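You operate a simulated robot arm through the tools that you are given. There is no shell and no other tool. Be economical: measure what you need, move in short steps, check, and stop when the job is done.

Carry out the task below with a simulated robot arm. There is one attempt and no reset: what you move stays moved.

TASK
Take the garlic shaker and put it on top of the beets can. Then fetch the salt shaker and stand it on top of the newspaper on the steel counter.
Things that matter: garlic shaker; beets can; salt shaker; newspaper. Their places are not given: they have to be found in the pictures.

It is judged by the outcome, as a careful person would: the job done as asked, and still so three seconds after it is handed in. It fails if anything else is knocked over, pushed out of place, dropped, spilled or broken.

THE ROBOT
A 7-joint arm with a two-finger parallel gripper, fixed in place. Base frame: the origin is at the foot of the arm, x ahead of it, y to its left, z up; the work surface is at about z = 0. Lengths are in mm, angles in degrees, forces in N, time in s.
With the tool pointing down near the work surface it reaches from about 240 to 620 mm from the base axis. Its first joint turns from -66.0 to 66.0 degrees. Payload 2.6 kg.
Tool frame: the origin (TCP) lies between the finger pads and is the grasp point; the fingertips stand 30 mm ahead of it; z points along the fingers, y is the line along which they close. The gripper opens to 94 mm. The fingers are 28 mm wide and 10 mm thick; the gripper's body (50 by 96 mm) begins 55 mm behind the TCP.
Orientation is that of the tool frame in the base frame, as [roll, pitch, yaw] about the fixed x, y, z axes, in that order (R = Rz(yaw) Ry(pitch) Rx(roll)). With the fingers straight down and closing along the base's y, the tool's x points along the base's -x, its y along +y and its z along -z.

THE INTERFACE
- The arm moves only by the tool jog_arm. Its argument "series" is a list of rows, each a list of 3 entries, a list of its own where there are three numbers: the shift along the base's x, y, z in mm, then the turn, a rotation vector about the base's x, y, z in degrees, then the finger opening in mm, from 0 to 94. In form: [[[tx, ty, tz], [wx, wy, wz], fingers], ...]. A call has 1 to 12 rows; each row is the pose to reach, as a shift and turn from the pose commanded when the call began. A row lasts 0.2 s, in which the tool goes at most 50 mm and 8.6 degrees; a call with a longer step from one row to the next is refused whole, and so is a gripper value outside its range. A pose out of reach is approached as far as the arm can. The call stops where the force on the tool passes 40 N (or 10 N more than at its start, if that is more) or the arm is blocked; 0.2 s more then pass. The fingers move at their own pace (about 72 mm/s each) and stop on an object; they squeeze with about 22 N. The grip force told is the motor's: it shows also when the fingers shut on nothing. Time passes only in rows, and 0.2 s behind the last, so rows that repeat a pose let the fingers close. It gives the time, the measured TCP pose, the force on the tool (base axes), the opening and the grip force at its end, in the units of the frame above (readings bear some noise).
- Cameras (640 x 400 px; columns grow to the right, rows downward): "scene" is fixed at [25.8, 424.3, 563.8]; the picture's right is [-0.85, -0.53, 0.00], its down [-0.30, 0.48, -0.83] and it looks along [0.44, -0.70, -0.56] (base axes); focal length 274 px, centre (320, 200). "wrist" rides on the gripper at [-37, 0, -58] in the tool frame; the picture's right is [0.00, -1.00, 0.00], its down [0.97, 0.00, -0.24] and it looks along [0.24, 0.00, 0.97] (tool axes); focal length 218 px, centre (320, 200).
- get_image(camera): a new picture of that camera. No time passes.
- measure_at(camera, pixels): for up to 12 pixels [column, row] of the newest picture of that camera ("zoom" is the newest enlarged one), the place [x, y, z] in the base frame of the surface seen there, good to about 2 mm. No time passes.
- close_up(camera, box): a new picture of the part [left, top, right, bottom] of that camera's present view, enlarged. No time passes.
- close_job(): hands the job in; it is judged then, once.

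Work in short steps. Measure before you move; look again where a grasp or a placing could have gone wrong, and mend it. You have 80 turns and 34 pictures in all, the two below and enlarged ones among them. Open the gripper and draw the arm clear of the work before you hand the job in, unless the task says otherwise; then end with one line.

The tools are called after "Emit:" as name(argument=value, ...) on one line, values as JSON. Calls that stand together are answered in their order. jog_arm: Moves the arm, as the interface text tells. Its arguments: {"type":"object","properties":{"series":{"type":"array","items":{"type":"array"}}},"required":["series"]} The other tools are called the same way: get_image (camera) takes a picture; measure_at (camera, pixels) gives the place of the surface under pixels of a picture; close_up (camera, box) takes an enlarged picture of a part of a camera's view; close_job () hands the job in.

At the start:

```text
time_s: 0.0
tool_pos: [282.9, -84.1, 324.4]
tool_rot: [180.0, 0.0, -180.0]
wrist_force: [0.8, 0.5, -0.1]
grip_width: 94.0
finger_force: 0.0
```

scene: 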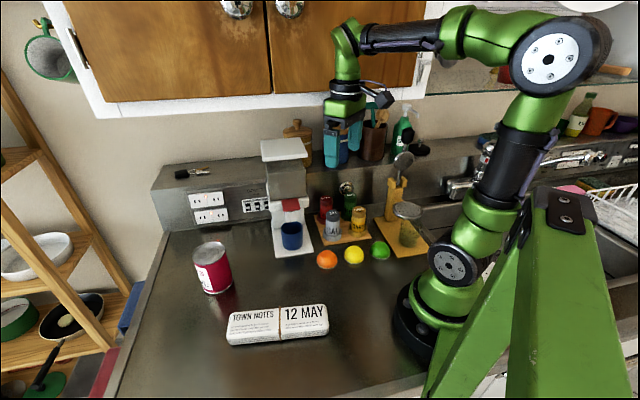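
wrist: 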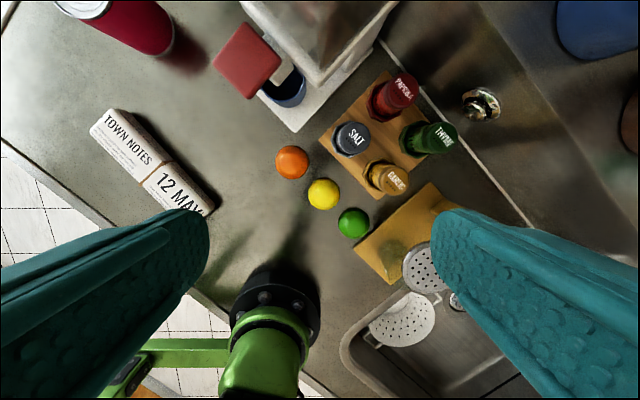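

The scene shows the beets can near (212,268), the newspaper at (278,325), and the shakers on a board near (345,220). I'll enlarge the views to find details.

Emit:
close_up(camera="scene", box=[260, 160, 440, 272])

Emit:
close_up(camera="wrist", box=[260, 60, 500, 210])

Emit:
measure_at(camera="wrist", pixels=[[395, 180], [352, 137], [405, 85], [440, 135], [380, 180], [345, 160], [400, 160], [292, 162], [323, 193], [353, 222], [120, 140], [180, 195]])

Emit:
measure_at(camera="scene", pixels=[[210, 252], [195, 252], [226, 247], [210, 244], [210, 258], [232, 320], [326, 310], [230, 342], [328, 332], [255, 325], [305, 320], [212, 290]])

```text
3.56 times, centred on (350, 216) of scene
```

zoom: 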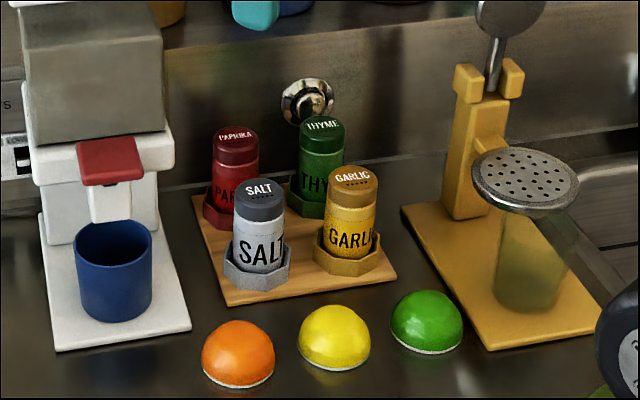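

```text
2.67 times, centred on (380, 135) of wrist
```

zoom: 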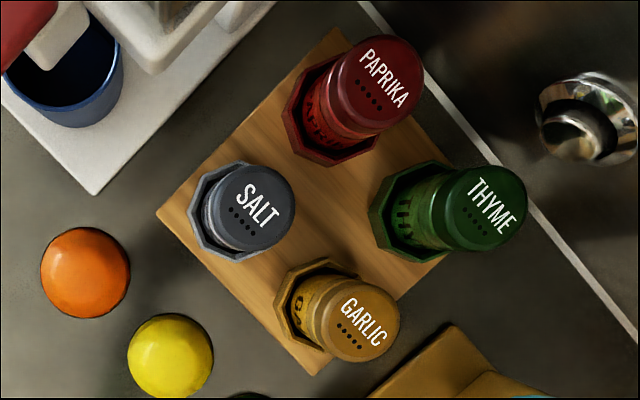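

```text
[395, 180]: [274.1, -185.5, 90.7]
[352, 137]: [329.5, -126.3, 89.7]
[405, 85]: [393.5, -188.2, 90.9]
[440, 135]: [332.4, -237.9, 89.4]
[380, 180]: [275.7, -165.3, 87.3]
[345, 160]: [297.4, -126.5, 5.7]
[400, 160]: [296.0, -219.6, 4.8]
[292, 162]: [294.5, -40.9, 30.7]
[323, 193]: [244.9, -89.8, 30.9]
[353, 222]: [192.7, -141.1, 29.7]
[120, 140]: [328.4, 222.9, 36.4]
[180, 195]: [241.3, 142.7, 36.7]
```

```text
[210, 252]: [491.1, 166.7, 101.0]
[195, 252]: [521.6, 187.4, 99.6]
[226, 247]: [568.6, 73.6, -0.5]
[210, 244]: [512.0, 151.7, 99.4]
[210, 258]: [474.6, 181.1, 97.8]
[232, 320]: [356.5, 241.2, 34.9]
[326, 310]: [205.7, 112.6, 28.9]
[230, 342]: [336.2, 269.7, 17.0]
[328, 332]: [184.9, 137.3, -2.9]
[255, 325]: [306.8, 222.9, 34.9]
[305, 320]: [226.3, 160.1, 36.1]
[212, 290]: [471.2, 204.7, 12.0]
```

The shakers sit in octagonal holders, with tops near z=90. I'll measure the rims of the two shaker tops, their sides, and the nearby stand with the sieve.

Emit:
measure_at(camera="zoom", pixels=[[357, 317], [396, 317], [357, 280], [357, 357], [330, 300], [254, 207], [291, 207], [254, 172], [254, 245], [222, 207], [278, 300], [330, 265]])

Emit:
measure_at(camera="scene", pixels=[[408, 210], [395, 207], [421, 210], [403, 158], [396, 185], [392, 180], [404, 183], [352, 229], [358, 213], [333, 229], [285, 150], [291, 206]])

```text
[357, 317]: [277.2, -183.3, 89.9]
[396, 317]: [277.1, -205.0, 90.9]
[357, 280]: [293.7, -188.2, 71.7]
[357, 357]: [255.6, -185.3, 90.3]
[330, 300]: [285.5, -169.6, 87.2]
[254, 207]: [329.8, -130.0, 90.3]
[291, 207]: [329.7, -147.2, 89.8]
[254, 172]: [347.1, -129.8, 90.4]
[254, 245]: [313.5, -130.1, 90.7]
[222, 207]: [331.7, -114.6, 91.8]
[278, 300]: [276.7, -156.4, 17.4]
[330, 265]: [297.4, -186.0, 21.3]
```

```text
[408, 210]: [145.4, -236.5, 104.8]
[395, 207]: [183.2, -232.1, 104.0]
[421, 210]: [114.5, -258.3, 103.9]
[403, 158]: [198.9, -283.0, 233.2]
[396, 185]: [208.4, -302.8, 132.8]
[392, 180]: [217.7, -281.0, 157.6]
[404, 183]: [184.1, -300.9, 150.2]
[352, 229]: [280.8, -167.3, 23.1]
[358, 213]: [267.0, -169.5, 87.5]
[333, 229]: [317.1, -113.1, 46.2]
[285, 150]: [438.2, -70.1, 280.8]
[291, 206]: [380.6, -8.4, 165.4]
```

Garlic's cap is centred near (274,-187) with radius about 17, and salt's near (330,-131). I'll move above the garlic at z≈200 with 70 mm open and look again.

Emit:
jog_arm(series=[[[-3, -40, 0], [0, 0, 0], 80], [[-6, -80, 0], [0, 0, 0], 70], [[-9, -103, -30], [0, 0, 0], 70], [[-9, -103, -75], [0, 0, 0], 70], [[-9, -103, -120], [0, 0, 0], 70], [[-9, -103, -120], [0, 0, 0], 70]])

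Emit:
get_image(camera="wrist")

Emit:
get_image(camera="scene")

```text
time_s: 0.3
tool_pos: [282.6, -95.9, 326.5]
tool_rot: [179.2, -0.2, -179.8]
wrist_force: [-11.2, 5.6, 0.9]
grip_width: 79.9
finger_force: 0.0
stopped in row 1: the force on the tool passed its limit (the readings are from after the stop); the commanded pose is now the measured one
```

```text
29 pictures are left
```

wrist: 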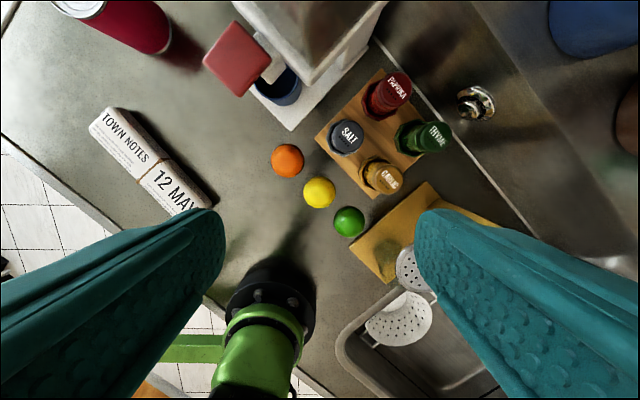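

```text
28 pictures are left
```

scene: 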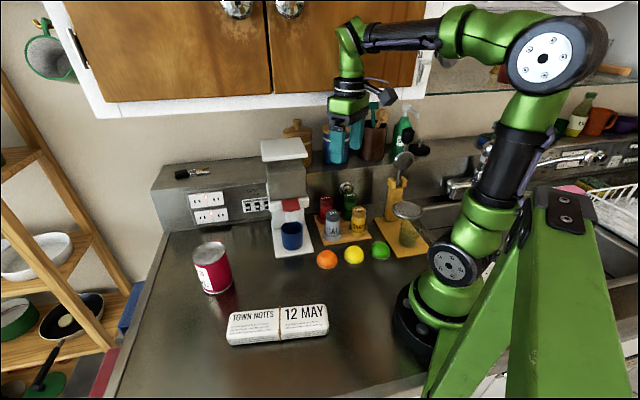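

The arm stopped after 12 mm, with little force left. I'll check whether the cabinet is near the wrist before moving on.

Emit:
measure_at(camera="scene", pixels=[[300, 92], [330, 88], [410, 88], [270, 50], [340, 75], [350, 40], [350, 85], [380, 95], [400, 60], [378, 38], [404, 160], [397, 183]])

```text
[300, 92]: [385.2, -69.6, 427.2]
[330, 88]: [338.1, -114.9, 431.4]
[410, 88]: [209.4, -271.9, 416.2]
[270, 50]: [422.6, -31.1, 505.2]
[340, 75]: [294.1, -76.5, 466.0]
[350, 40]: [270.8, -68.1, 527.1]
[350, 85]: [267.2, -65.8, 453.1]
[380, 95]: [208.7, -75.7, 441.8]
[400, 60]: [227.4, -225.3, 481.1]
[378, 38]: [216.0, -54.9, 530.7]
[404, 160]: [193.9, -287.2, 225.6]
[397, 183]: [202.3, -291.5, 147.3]
```

The cabinet front (bottom edge z≈420) runs right above the spice rack, and the wrist brushed it. I need to approach low, so I'll check the coffee machine's extents and the cabinet's lower edge first.

Emit:
measure_at(camera="wrist", pixels=[[238, 93], [210, 60], [238, 25], [268, 60], [310, 78], [292, 128], [290, 40], [380, 5], [388, 175], [350, 138], [405, 255], [285, 85]])

Emit:
measure_at(camera="scene", pixels=[[300, 96], [200, 112], [415, 95], [110, 118], [280, 140], [280, 155], [300, 155]])

```text
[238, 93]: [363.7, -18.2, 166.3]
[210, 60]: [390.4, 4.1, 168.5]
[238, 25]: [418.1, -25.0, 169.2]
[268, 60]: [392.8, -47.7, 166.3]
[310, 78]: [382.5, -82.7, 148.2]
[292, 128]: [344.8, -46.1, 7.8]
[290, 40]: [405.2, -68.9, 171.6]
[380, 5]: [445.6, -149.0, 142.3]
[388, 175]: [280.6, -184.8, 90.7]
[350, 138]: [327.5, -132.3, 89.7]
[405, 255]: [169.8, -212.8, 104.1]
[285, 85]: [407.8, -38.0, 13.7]
```

```text
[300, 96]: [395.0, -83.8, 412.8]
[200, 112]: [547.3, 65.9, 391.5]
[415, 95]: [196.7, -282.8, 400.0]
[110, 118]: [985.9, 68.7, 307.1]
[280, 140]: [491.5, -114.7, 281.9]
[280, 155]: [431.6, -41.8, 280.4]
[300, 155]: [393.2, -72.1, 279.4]
```

The cabinet bottom is at z≈390 and its front follows y≈x-480, so I must keep the TCP at or below about 150 there. I'll back away, descend in the open at (262,-60), then approach the garlic low.

Emit:
jog_arm(series=[[[-6, 10, 0], [0, 0, 0], 80], [[-14, 25, 0], [0, 0, 0], 70], [[-20, 36, -15], [0, 0, 0], 70], [[-20, 36, -50], [0, 0, 0], 70], [[-20, 36, -90], [0, 0, 0], 70], [[-20, 36, -130], [0, 0, 0], 70], [[-20, 36, -165], [0, 0, 0], 70], [[-20, 36, -180], [0, 0, 0], 70], [[-20, 36, -181], [0, 0, 0], 70]])

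```text
time_s: 2.4
tool_pos: [262.3, -61.5, 143.0]
tool_rot: [179.3, -0.1, -179.7]
wrist_force: [0.9, 0.0, -0.8]
grip_width: 70.3
finger_force: 0.0
```

Clear. Now I move sideways to above the garlic, with the fingertips at z≈112, over the 90 mm tops.

Emit:
jog_arm(series=[[[2, -15, 0], [0.7, 0, 0], 70], [[5, -45, 0], [0.7, 0, 0], 70], [[8, -80, 0], [0.7, 0, 0], 70], [[11, -110, 0], [0.7, 0, 0], 70], [[12, -125, 0], [0.7, 0, 0], 70], [[12, -125, 0], [0.7, 0, 0], 70]])

Emit:
get_image(camera="wrist")

Emit:
get_image(camera="scene")

```text
time_s: 3.8
tool_pos: [274.4, -186.6, 144.1]
tool_rot: [178.7, -0.3, -179.7]
wrist_force: [-0.3, -0.1, 0.7]
grip_width: 70.1
finger_force: 0.1
```

```text
27 pictures are left
```

wrist: 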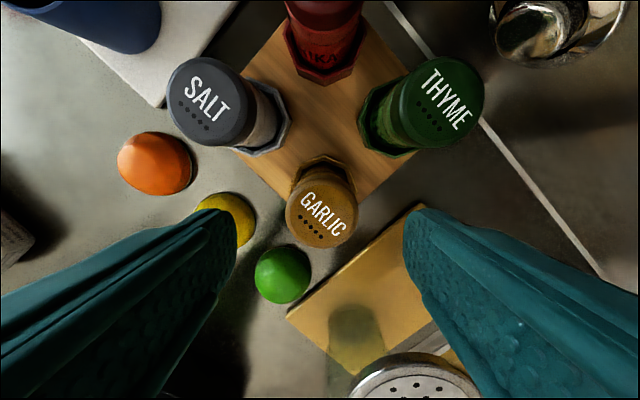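

```text
26 pictures are left
```

scene: 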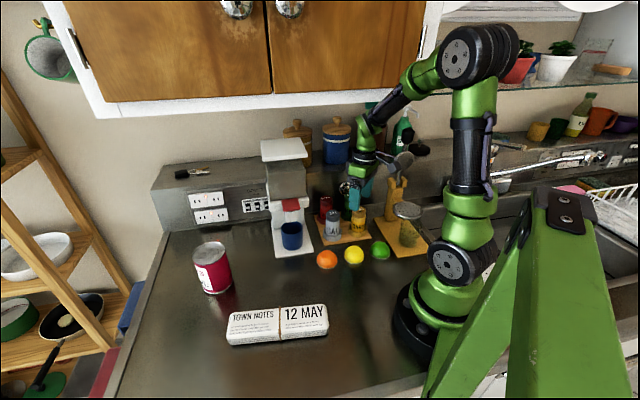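

The garlic cap is at about (321,215). I'll measure its edges and the lower body.

Emit:
measure_at(camera="wrist", pixels=[[321, 212], [289, 215], [353, 212], [321, 244], [321, 180], [168, 95], [251, 95], [210, 105], [315, 167], [287, 175], [357, 195], [260, 130]])

```text
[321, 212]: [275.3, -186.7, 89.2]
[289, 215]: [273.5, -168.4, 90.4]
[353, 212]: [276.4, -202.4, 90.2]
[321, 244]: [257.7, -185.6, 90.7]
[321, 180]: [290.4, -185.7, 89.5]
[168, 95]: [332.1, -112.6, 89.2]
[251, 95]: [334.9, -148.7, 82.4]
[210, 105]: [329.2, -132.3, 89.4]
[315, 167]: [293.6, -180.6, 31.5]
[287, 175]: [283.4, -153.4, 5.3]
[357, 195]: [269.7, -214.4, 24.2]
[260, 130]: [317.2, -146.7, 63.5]
```

Garlic's centre is (274.5,-186), right under the TCP. I'll descend to z≈64 (fingertips 34, holder rim about 24) and close.

Emit:
jog_arm(series=[[[0, 0, -15], [-1, 0, 0], 70], [[0, 0, -40], [-1, 0, 0], 70], [[0, 0, -65], [-1, 0, 0], 70], [[0, 0.5, -79], [-1, 0, 0], 70], [[0, 0.5, -80], [-1, 0, 0], 70], [[0, 0.5, -80], [-1, 0, 0], 30], [[0, 0.5, -80], [-1, 0, 0], 20], [[0, 0.5, -80], [-1, 0, 0], 20]])

```text
time_s: 5.5
tool_pos: [273.5, -186.8, 65.1]
tool_rot: [179.5, -0.3, -179.8]
wrist_force: [-0.1, 0.9, 0.2]
grip_width: 40.8
finger_force: 22.1
```

The fingers hold something 40.8 mm wide at 22 N. I'll lift slowly by 75 mm and look.

Emit:
jog_arm(series=[[[0, 0, 5], [0, 0, 0], 20], [[0, 0, 15], [0, 0, 0], 20], [[0, 0, 30], [0, 0, 0], 20], [[0, 0, 50], [0, 0, 0], 20], [[0, 0, 70], [0, 0, 0], 20], [[0, 0, 85], [0, 0, 0], 20], [[0, 0, 87], [0, 0, 0], 20]])

Emit:
close_up(camera="scene", box=[260, 140, 440, 252])

```text
time_s: 7.2
tool_pos: [273.7, -184.6, 152.7]
tool_rot: [179.6, -0.1, -179.7]
wrist_force: [0.1, -0.1, -0.7]
grip_width: 41.0
finger_force: 22.7
```

```text
3.56 times, centred on (350, 196) of scene
```

zoom: 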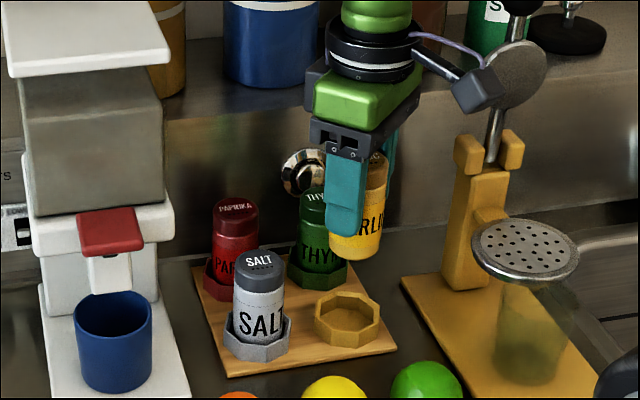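

Garlic is held. I'll measure the shaker's bottom edge, the knob on the gripper near the ladle, and the empty holder.

Emit:
measure_at(camera="zoom", pixels=[[355, 257], [340, 250], [372, 254], [480, 88], [450, 75], [525, 70], [375, 165], [348, 318]])

Emit:
get_image(camera="scene")

Emit:
measure_at(camera="scene", pixels=[[212, 244], [213, 247], [212, 251], [196, 250], [228, 247], [203, 243], [223, 243], [200, 256], [225, 253], [211, 258], [212, 241], [219, 255]])

```text
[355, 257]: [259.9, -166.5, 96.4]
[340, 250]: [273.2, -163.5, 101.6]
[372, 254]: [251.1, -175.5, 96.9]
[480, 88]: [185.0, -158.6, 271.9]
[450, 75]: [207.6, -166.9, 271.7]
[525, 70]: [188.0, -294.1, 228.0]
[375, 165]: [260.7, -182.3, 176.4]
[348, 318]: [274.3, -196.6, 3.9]
```

```text
24 pictures are left
```

scene: 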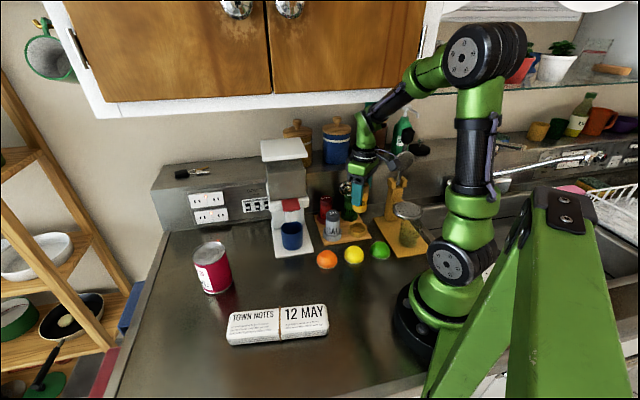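

```text
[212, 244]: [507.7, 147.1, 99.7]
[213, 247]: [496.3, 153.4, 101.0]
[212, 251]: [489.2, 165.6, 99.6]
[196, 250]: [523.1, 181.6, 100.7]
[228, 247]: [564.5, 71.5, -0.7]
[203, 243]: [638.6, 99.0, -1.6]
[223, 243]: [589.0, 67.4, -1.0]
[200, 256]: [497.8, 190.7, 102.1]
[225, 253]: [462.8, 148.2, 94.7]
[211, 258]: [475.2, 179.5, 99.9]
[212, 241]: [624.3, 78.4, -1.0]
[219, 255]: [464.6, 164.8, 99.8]
```

The shaker's bottom is about 57 mm below the TCP. I'll move it out from under the cabinet and then sideways, at low height.

Emit:
jog_arm(series=[[[-3, 15, 0], [0, 0, 0], 20], [[-6, 45, 0], [0, 0, 0], 20], [[-9, 80, 2], [0, 0, 0], 20], [[-12, 120, 5], [0, 0, 0], 20], [[-8, 160, 15], [0, 0, 0], 20], [[0, 200, 30], [0, 0, 0], 20], [[5, 240, 45], [0, 0, 0], 20], [[10, 280, 50], [0, 0, 0], 20], [[20, 320, 50], [0, 0, 0], 20], [[40, 345, 50], [0, 0, 0], 20], [[60, 350, 50], [0, 0, 0], 20], [[65, 351, 50], [0, 0, 0], 20]])

```text
time_s: 9.8
tool_pos: [337.5, 164.4, 202.5]
tool_rot: [179.7, -0.2, -179.7]
wrist_force: [-0.8, -0.1, -1.1]
grip_width: 41.0
finger_force: 22.1
```

The move was clean. I'll go forward to x≈420, short of the can, and look with the wrist camera to measure the can's rim.

Emit:
jog_arm(series=[[[15, 0, 0], [0, 0, 0], 20], [[40, 0, 0], [0, 0, 0], 20], [[65, 1, 0], [0, 0, 0], 20], [[80, 1, 0], [0, 0, 0], 20], [[80, 1, 0], [0, 0, 0], 20]])

Emit:
get_image(camera="wrist")

Emit:
close_up(camera="scene", box=[160, 180, 320, 280])

```text
time_s: 10.9
tool_pos: [421.5, 167.6, 202.7]
tool_rot: [179.7, -0.2, -179.7]
wrist_force: [-1.0, -0.5, -1.1]
grip_width: 41.1
finger_force: 22.3
```

```text
23 pictures are left
```

wrist: 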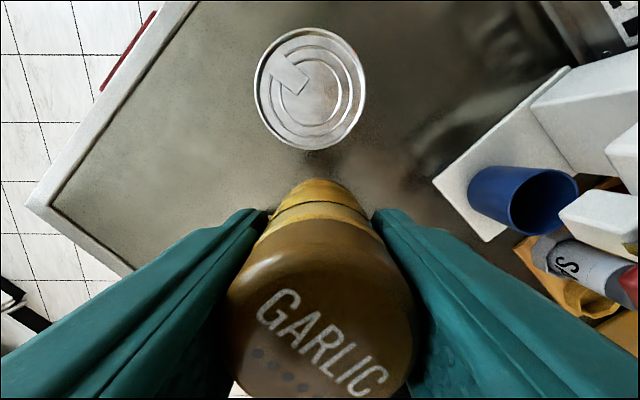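

```text
4.00 times, centred on (240, 230) of scene
```

zoom: 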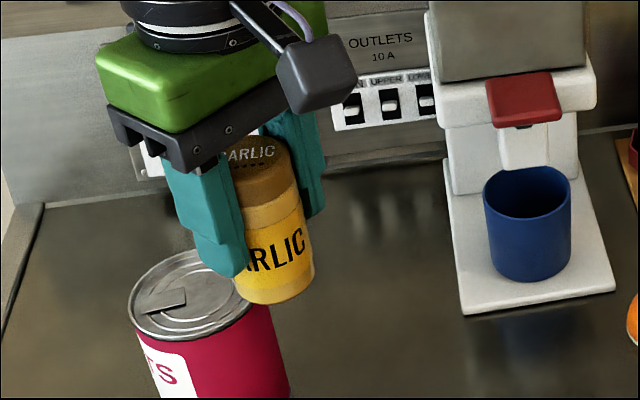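

The can's lid spans (256..365, 30..148) in the wrist view, with a pull tab at (290,73). I'll measure the rim, lid centre and tab.

Emit:
measure_at(camera="wrist", pixels=[[259, 88], [363, 88], [311, 31], [311, 147], [311, 95], [335, 95], [290, 73], [278, 62], [300, 85], [290, 105], [330, 60], [311, 120]])

Emit:
measure_at(camera="zoom", pixels=[[275, 302], [250, 300], [300, 294], [312, 275]])

```text
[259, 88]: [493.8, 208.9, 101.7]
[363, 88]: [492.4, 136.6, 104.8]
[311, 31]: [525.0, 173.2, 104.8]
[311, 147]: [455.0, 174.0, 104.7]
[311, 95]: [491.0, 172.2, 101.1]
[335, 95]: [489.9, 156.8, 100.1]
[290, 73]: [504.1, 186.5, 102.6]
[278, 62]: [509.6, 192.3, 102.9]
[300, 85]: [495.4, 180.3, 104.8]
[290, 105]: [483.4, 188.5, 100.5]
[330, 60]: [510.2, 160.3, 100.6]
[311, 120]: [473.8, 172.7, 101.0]
```

```text
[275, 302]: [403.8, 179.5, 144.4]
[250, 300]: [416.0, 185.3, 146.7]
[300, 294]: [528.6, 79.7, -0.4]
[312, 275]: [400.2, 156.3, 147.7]
```

The can's centre is (490,173), the lid surface is z≈100.5, the rim z≈104, and the tab lies on the +x+y side. I'll set the shaker at about (484,167), slightly off the tab but inside the rim, moving over it first and lowering to just above.

Emit:
jog_arm(series=[[[10, 0, 0], [0, 0, 0], 20], [[30, 0, 0], [0, 0, 0], 20], [[50, 0, 0], [0, 0, 0], 20], [[61, -0.5, 0], [0, 0, 0], 20], [[61.5, -0.5, -5], [0, 0, 0], 20], [[61.5, -0.5, -18], [0, 0, 0], 20], [[61.5, -0.5, -30], [0, 0, 0], 20], [[61.5, -0.5, -34], [0, 0, 0], 20], [[61.5, -0.5, -34], [0, 0, 0], 20]])

Emit:
close_up(camera="scene", box=[160, 190, 280, 265])

```text
time_s: 12.9
tool_pos: [480.9, 167.9, 169.6]
tool_rot: [179.6, -0.2, -179.7]
wrist_force: [-0.4, 0.2, 0.1]
grip_width: 40.6
finger_force: 22.5
```

```text
5.33 times, centred on (220, 228) of scene
```

zoom: 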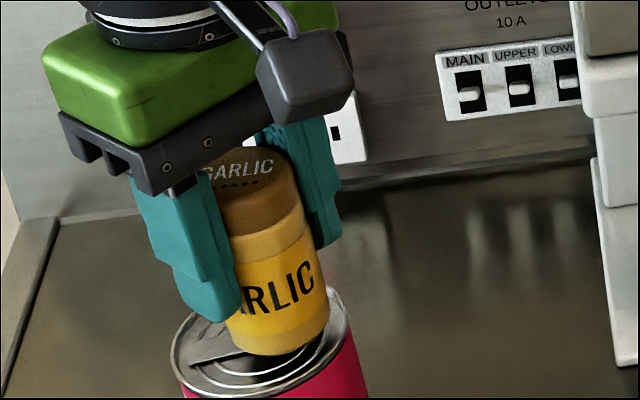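

The shaker is just above the lid and clear of the tab. I'll shift 2 mm in x and lower gently in small steps.

Emit:
jog_arm(series=[[[2, -0.5, -1], [0, 0, 0], 20], [[2.5, -0.5, -3], [0, 0, 0], 20], [[2.5, -0.5, -5], [0, 0, 0], 20], [[2.5, -0.5, -7], [0, 0, 0], 20], [[2.5, -0.5, -7], [0, 0, 0], 20]])

```text
time_s: 14.2
tool_pos: [483.2, 166.6, 161.9]
tool_rot: [179.5, 0.1, -179.7]
wrist_force: [-0.8, -0.7, 14.0]
grip_width: 41.3
finger_force: 21.7
```

Contact shows as 14 N up at z≈162, so the shaker is resting. I'll ease up slightly, open, and look.

Emit:
jog_arm(series=[[[0, 0, 0.6], [0, 0, 0], 20], [[0, 0, 0.6], [0, 0, 0], 44], [[0, 0, 0.6], [0, 0, 0], 52], [[0, 0, 0.6], [0, 0, 0], 64], [[0, 0, 0.6], [0, 0, 0], 64]])

Emit:
close_up(camera="scene", box=[160, 190, 280, 265])

```text
time_s: 15.3
tool_pos: [482.2, 168.2, 162.3]
tool_rot: [179.7, -0.2, -179.6]
wrist_force: [-1.2, -0.6, -0.1]
grip_width: 64.0
finger_force: 0.0
```

```text
5.33 times, centred on (220, 228) of scene
```

zoom: 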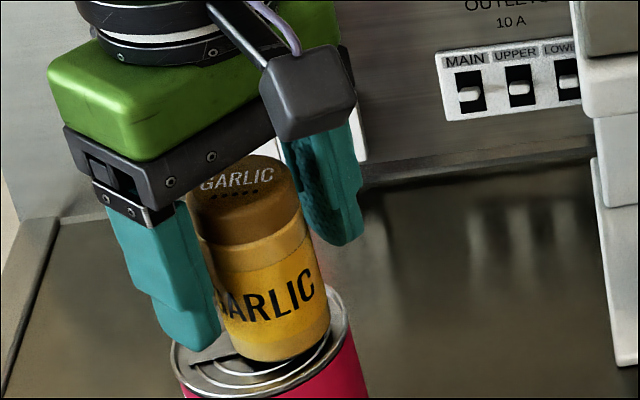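

The garlic stands upright on the can. I'll rise straight up 75 mm, then withdraw.

Emit:
jog_arm(series=[[[0, 0, 6], [0, 0, 0], 64], [[0, 0, 25], [0, 0, 0], 66], [[0, 0, 50], [0, 0, 0], 70], [[0, 0, 70], [0, 0, 0], 70], [[-10, 0, 76], [0, 0, 0], 70], [[-45, 0, 76], [0, 0, 0], 70], [[-90, 0, 76], [0, 0, 0], 70], [[-135, -10, 70], [0, 0, 0], 70], [[-175, -35, 60], [0, 0, 0], 70], [[-205, -70, 40], [0, 0, 0], 70], [[-218, -105, 20], [0, 0, 0], 70], [[-219, -110, 18], [0, 0, 0], 70]])

Emit:
get_image(camera="scene")

```text
refused: row 10 steps farther than a row can; nothing moved
```

```text
19 pictures are left
```

scene: 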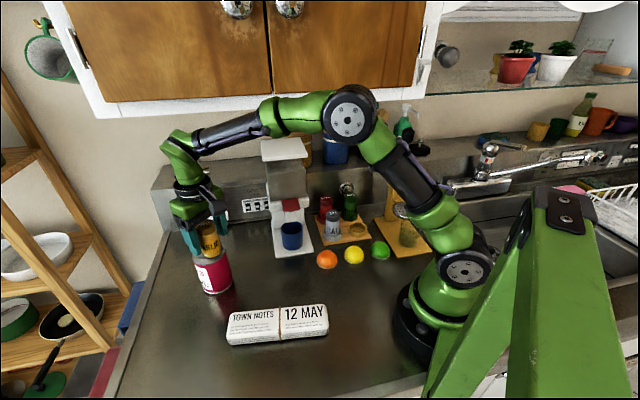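

One row was too long and nothing moved. I'll resend it with shorter steps.

Emit:
jog_arm(series=[[[0, 0, 6], [0, 0, 0], 64], [[0, 0, 25], [0, 0, 0], 66], [[0, 0, 50], [0, 0, 0], 70], [[0, 0, 70], [0, 0, 0], 70], [[-10, 0, 76], [0, 0, 0], 70], [[-45, 0, 76], [0, 0, 0], 70], [[-85, 0, 76], [0, 0, 0], 70], [[-125, -8, 70], [0, 0, 0], 70], [[-160, -28, 60], [0, 0, 0], 70], [[-190, -55, 45], [0, 0, 0], 70], [[-213, -85, 28], [0, 0, 0], 70], [[-219, -95, 23], [0, 0, 0], 70]])

```text
time_s: 17.9
tool_pos: [265.2, 70.6, 184.5]
tool_rot: [179.5, -0.2, -179.7]
wrist_force: [-0.8, 0.2, 0.4]
grip_width: 70.0
finger_force: 0.0
```

Withdrawn. Now I'll go to (262,-60) at z≈145, then approach above the salt from the side away from the coffee machine.

Emit:
jog_arm(series=[[[0, -15, -5], [0, 0, 0], 70], [[-1, -50, -15], [0, 0, 0], 70], [[-2, -90, -30], [0, 0, 0], 70], [[-2, -125, -38], [0, 0, 0], 70], [[0, -160, -40], [0, 0, 0], 70], [[6, -190, -40], [0, 0, 0], 70], [[25, -202, -40], [0, 0, 0], 70], [[45, -202, -40], [0, 0, 0], 70], [[50, -202, -40], [0, 0, 0], 70], [[50, -202, -40], [0, 0, 0], 70]])

Emit:
get_image(camera="wrist")

Emit:
get_image(camera="scene")

```text
time_s: 20.1
tool_pos: [316.0, -130.8, 143.9]
tool_rot: [179.6, -0.3, -179.7]
wrist_force: [0.5, -0.1, -0.2]
grip_width: 69.9
finger_force: 0.0
```

```text
18 pictures are left
```

wrist: 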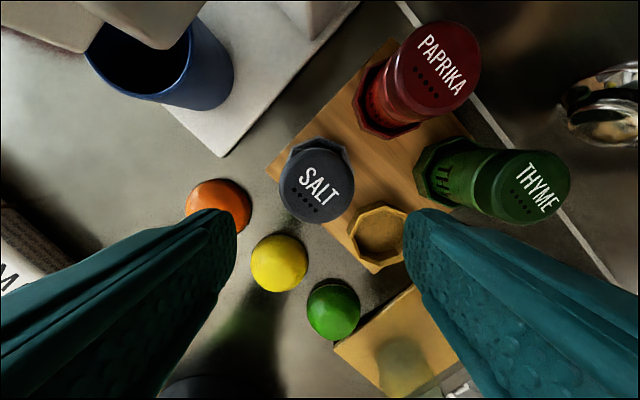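

```text
17 pictures are left
```

scene: 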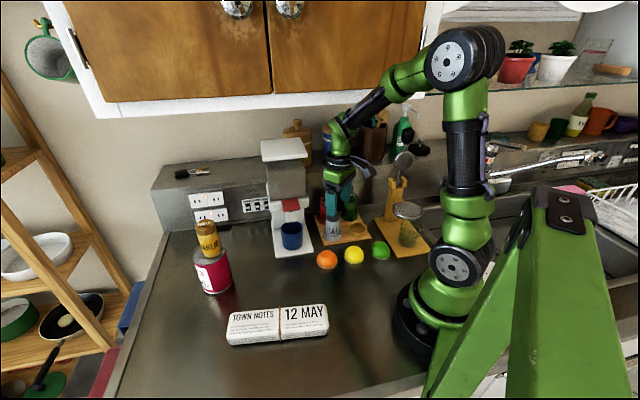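

Emit:
measure_at(camera="wrist", pixels=[[280, 184], [352, 184], [316, 220], [316, 152], [316, 184], [300, 148], [205, 60], [155, 45]])

Emit:
measure_at(camera="scene", pixels=[[232, 312], [322, 305], [231, 340], [326, 335], [280, 308], [280, 338], [250, 325], [305, 325], [265, 325], [292, 325]])

Emit:
close_up(camera="scene", box=[210, 290, 340, 360])

```text
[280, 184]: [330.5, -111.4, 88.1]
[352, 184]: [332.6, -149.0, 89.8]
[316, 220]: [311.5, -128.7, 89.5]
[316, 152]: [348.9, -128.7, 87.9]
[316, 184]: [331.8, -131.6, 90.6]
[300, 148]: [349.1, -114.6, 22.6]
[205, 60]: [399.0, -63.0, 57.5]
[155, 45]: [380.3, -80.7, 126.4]
```

```text
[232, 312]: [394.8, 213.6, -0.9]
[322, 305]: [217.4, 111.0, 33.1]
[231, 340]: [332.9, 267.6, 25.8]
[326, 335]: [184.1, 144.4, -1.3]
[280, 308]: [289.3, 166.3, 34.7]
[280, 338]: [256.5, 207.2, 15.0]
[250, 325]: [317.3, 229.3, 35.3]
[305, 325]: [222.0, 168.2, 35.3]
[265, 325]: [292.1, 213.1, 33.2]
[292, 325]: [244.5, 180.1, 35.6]
```

```text
4.92 times, centred on (275, 325) of scene
```

zoom: 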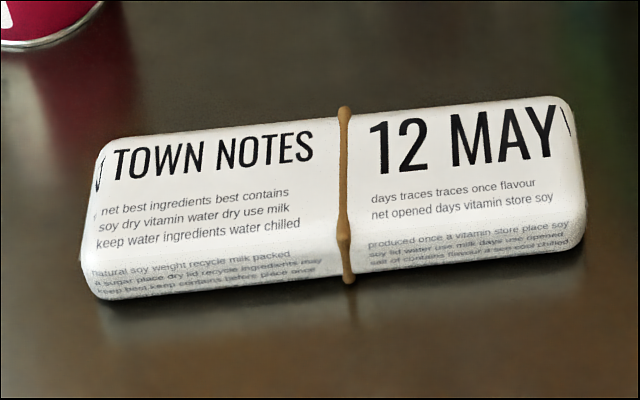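

Salt's centre is (331,-130.5). I'll align, descend to z≈65 and grip.

Emit:
jog_arm(series=[[[8, 0, 0], [0, 0, 0], 64], [[14.5, 0.3, 0], [0, 0, 0], 62], [[14.5, 0.3, -15], [0, 0, 0], 62], [[14.5, 0.3, -40], [0, 0, 0], 62], [[14.5, 0.3, -65], [0, 0, 0], 62], [[14.5, 0.3, -78], [0, 0, 0], 62], [[14.5, 0.3, -79], [0, 0, 0], 62], [[14.5, 0.3, -79], [0, 0, 0], 30], [[14.5, 0.3, -79], [0, 0, 0], 20], [[14.5, 0.3, -79], [0, 0, 0], 20]])

```text
time_s: 22.4
tool_pos: [327.8, -130.3, 65.2]
tool_rot: [179.7, -0.2, -179.7]
wrist_force: [0.0, -0.3, 0.5]
grip_width: 41.2
finger_force: 22.2
```

Gripped at 41.2 mm. I'll lift straight up 82 mm.

Emit:
jog_arm(series=[[[0, 0, 5], [0, 0, 0], 20], [[0, 0, 15], [0, 0, 0], 20], [[0, 0, 35], [0, 0, 0], 20], [[0, 0, 58], [0, 0, 0], 20], [[0, 0, 76], [0, 0, 0], 20], [[0, 0, 82], [0, 0, 0], 20], [[0, 0, 82], [0, 0, 0], 20]])

Emit:
close_up(camera="scene", box=[260, 140, 440, 252])

```text
time_s: 23.9
tool_pos: [329.2, -130.2, 147.8]
tool_rot: [179.6, -0.2, -179.7]
wrist_force: [0.0, 0.3, -2.1]
grip_width: 41.1
finger_force: 21.7
```

```text
3.56 times, centred on (350, 196) of scene
```

zoom: 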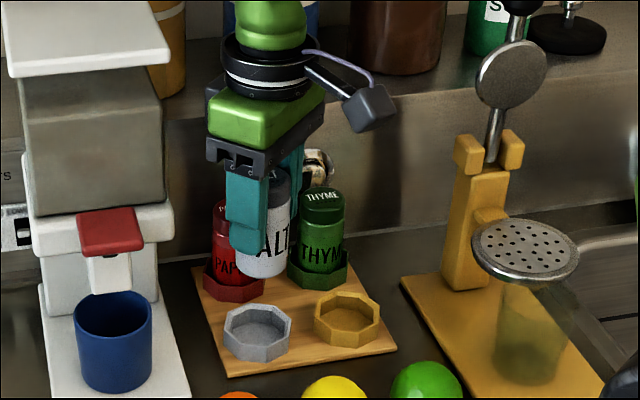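

Salt is held clear. I'll draw it back (-x), then sideways toward the newspaper, stopping short to look.

Emit:
jog_arm(series=[[[-10, 0, 0], [0, 0, 0], 20], [[-35, 3, 0], [0, 0, 0], 20], [[-60, 20, 0], [0, 0, 0], 20], [[-67, 50, 0], [0, 0, 0], 20], [[-67, 90, 0], [0, 0, 0], 20], [[-67, 130, 0], [0, 0, 0], 20], [[-67, 170, 0], [0, 0, 0], 20], [[-70, 210, 0], [0, 0, 0], 20], [[-74, 235, 0], [0, 0, 0], 20], [[-76, 250, 0], [0, 0, 0], 20], [[-76, 252, 0], [0, 0, 0], 20]])

Emit:
get_image(camera="wrist")

Emit:
close_up(camera="scene", box=[200, 250, 360, 350])

```text
time_s: 26.4
tool_pos: [253.8, 122.1, 150.2]
tool_rot: [179.7, -0.3, -179.7]
wrist_force: [-0.2, -0.6, -1.3]
grip_width: 41.2
finger_force: 22.0
```

```text
14 pictures are left
```

wrist: 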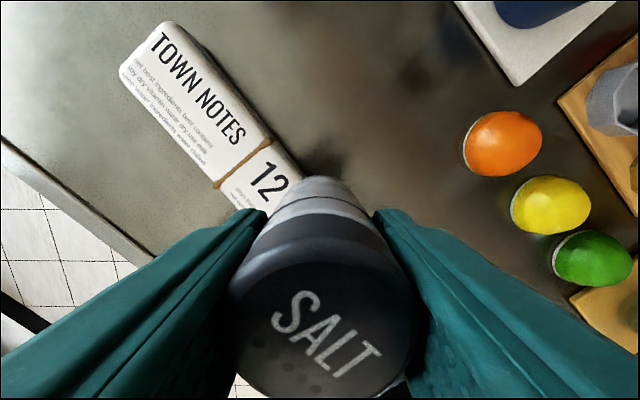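

```text
4.00 times, centred on (280, 300) of scene
```

zoom: 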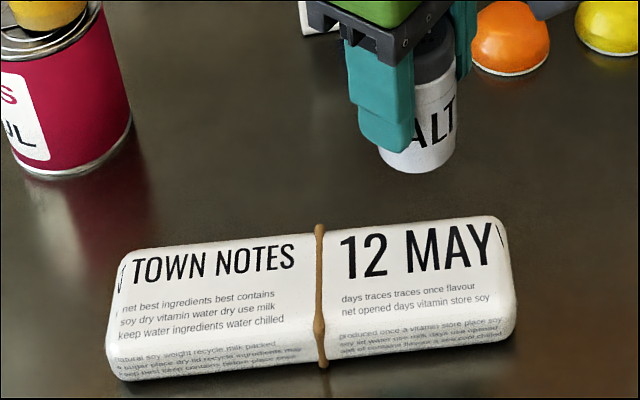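

The TOWN NOTES half spans (120..270, 20..185) in the wrist view. I'll measure its top across and along to find the flat centre.

Emit:
measure_at(camera="wrist", pixels=[[172, 24], [122, 72], [150, 50], [268, 138], [214, 184], [240, 160], [195, 108], [215, 88], [222, 80], [175, 128], [166, 133], [205, 98]])

Emit:
measure_at(camera="zoom", pixels=[[422, 172], [392, 165], [215, 300], [150, 300], [210, 250], [205, 340], [285, 300], [320, 290], [215, 320], [215, 275]])

```text
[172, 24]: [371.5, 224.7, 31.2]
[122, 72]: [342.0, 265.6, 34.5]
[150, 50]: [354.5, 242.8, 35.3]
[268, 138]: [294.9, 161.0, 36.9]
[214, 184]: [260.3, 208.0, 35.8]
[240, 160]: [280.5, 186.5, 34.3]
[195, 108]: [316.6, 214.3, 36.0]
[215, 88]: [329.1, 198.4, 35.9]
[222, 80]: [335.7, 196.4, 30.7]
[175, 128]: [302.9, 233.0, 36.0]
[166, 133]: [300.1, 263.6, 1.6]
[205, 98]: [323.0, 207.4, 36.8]
```

```text
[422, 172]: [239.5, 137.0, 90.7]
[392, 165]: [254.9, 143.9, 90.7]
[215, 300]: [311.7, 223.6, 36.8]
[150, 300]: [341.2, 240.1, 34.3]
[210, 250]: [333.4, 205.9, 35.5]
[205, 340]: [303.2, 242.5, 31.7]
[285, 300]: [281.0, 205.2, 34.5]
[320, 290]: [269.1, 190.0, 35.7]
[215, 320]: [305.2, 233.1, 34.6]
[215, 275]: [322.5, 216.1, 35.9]
```

The flat centre of that half is (317.5,217) at z≈36, about 50 mm from the string. The shaker's axis is about TCP+(2.7,0.4) and its bottom is TCP-59, so the target TCP is (315,216.6). I'll move over it and lower to about 8 mm above.

Emit:
jog_arm(series=[[[7, 11, 0], [0, 0, 0], 20], [[24, 37, 0], [0, 0, 0], 20], [[43, 66, 0], [0, 0, 0], 20], [[57, 88, 0], [0, 0, 0], 20], [[61, 94.5, -4], [0, 0, 0], 20], [[61, 94.5, -18], [0, 0, 0], 20], [[61, 94.5, -34], [0, 0, 0], 20], [[61, 94.5, -44], [0, 0, 0], 20], [[61, 94.5, -47], [0, 0, 0], 20], [[61, 94.5, -47], [0, 0, 0], 20]])

Emit:
close_up(camera="scene", box=[200, 250, 360, 350])

```text
time_s: 28.6
tool_pos: [314.7, 214.8, 100.6]
tool_rot: [179.5, -0.1, -179.7]
wrist_force: [0.6, -0.1, -1.7]
grip_width: 40.7
finger_force: 21.5
```

```text
4.00 times, centred on (280, 300) of scene
```

zoom: 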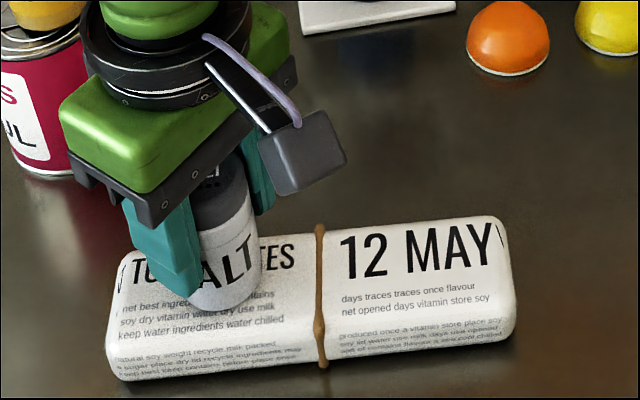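

The shaker is centred over the left half. I'll lower gently to contact.

Emit:
jog_arm(series=[[[0, 1, -2], [0, 0, 0], 20], [[0, 1.5, -4], [0, 0, 0], 20], [[0, 1.5, -5.5], [0, 0, 0], 20], [[0, 1.5, -7], [0, 0, 0], 20], [[0, 1.5, -7], [0, 0, 0], 20]])

```text
time_s: 29.8
tool_pos: [315.6, 217.3, 95.4]
tool_rot: [179.5, 0.0, -179.7]
wrist_force: [2.7, 3.1, 13.7]
grip_width: 41.1
finger_force: 22.9
```

Contact is 13.7 N. I'll ease up slightly, open, and look.

Emit:
jog_arm(series=[[[0, 0, 0.6], [0, 0, 0], 20], [[0, 0, 0.6], [0, 0, 0], 44], [[0, 0, 0.6], [0, 0, 0], 52], [[0, 0, 0.6], [0, 0, 0], 64], [[0, 0, 0.6], [0, 0, 0], 64]])

Emit:
close_up(camera="scene", box=[200, 250, 360, 350])

```text
time_s: 30.9
tool_pos: [313.8, 216.8, 94.1]
tool_rot: [179.6, -0.2, -179.8]
wrist_force: [0.7, 0.2, 0.3]
grip_width: 64.3
finger_force: 0.1
```

```text
4.00 times, centred on (280, 300) of scene
```

zoom: 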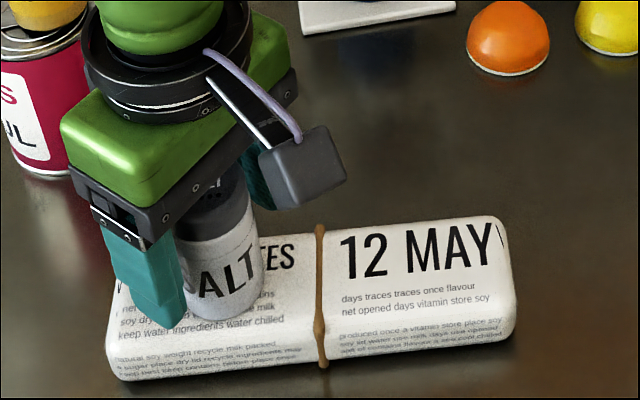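

Released and upright. I'll rise straight up, then move the arm clear.

Emit:
jog_arm(series=[[[0, 0, 6], [0, 0, 0], 64], [[0, 0, 25], [0, 0, 0], 66], [[0, 0, 55], [0, 0, 0], 70], [[0, 0, 85], [0, 0, 0], 70], [[0, 0, 110], [0, 0, 0], 70], [[-5, -15, 120], [0, 0, 0], 70], [[-15, -50, 120], [0, 0, 0], 70], [[-25, -90, 120], [0, 0, 0], 70], [[-35, -130, 120], [0, 0, 0], 70], [[-45, -165, 120], [0, 0, 0], 70], [[-48, -180, 120], [0, 0, 0], 70], [[-48, -181, 120], [0, 0, 0], 70]])

Emit:
get_image(camera="scene")

Emit:
close_up(camera="scene", box=[160, 210, 400, 360])

```text
time_s: 33.5
tool_pos: [265.4, 36.1, 212.2]
tool_rot: [179.6, -0.3, -179.6]
wrist_force: [0.3, 0.1, 0.6]
grip_width: 70.0
finger_force: 0.0
```

```text
10 pictures are left
```

scene: 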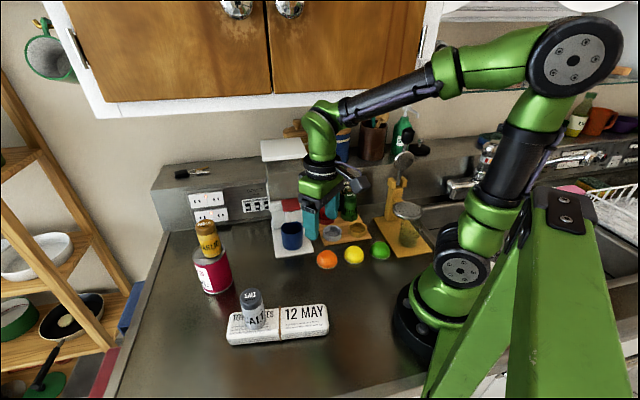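

```text
2.67 times, centred on (280, 285) of scene
```

zoom: 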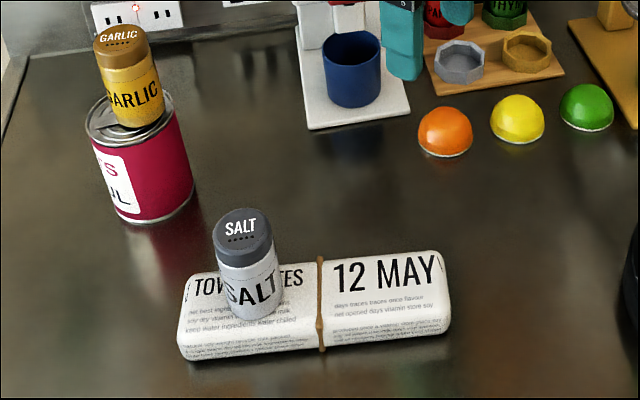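

Both shakers stand upright where they were asked for, everything else is in place, and the arm is clear with the gripper open. I'm handing in the job.

Emit:
close_job()

```text
The job is handed in.
```

The garlic shaker is standing on the beets can and the salt shaker is standing on the newspaper. The wrist briefly touched the wall cabinet early on, but nothing was knocked over or moved out of place.
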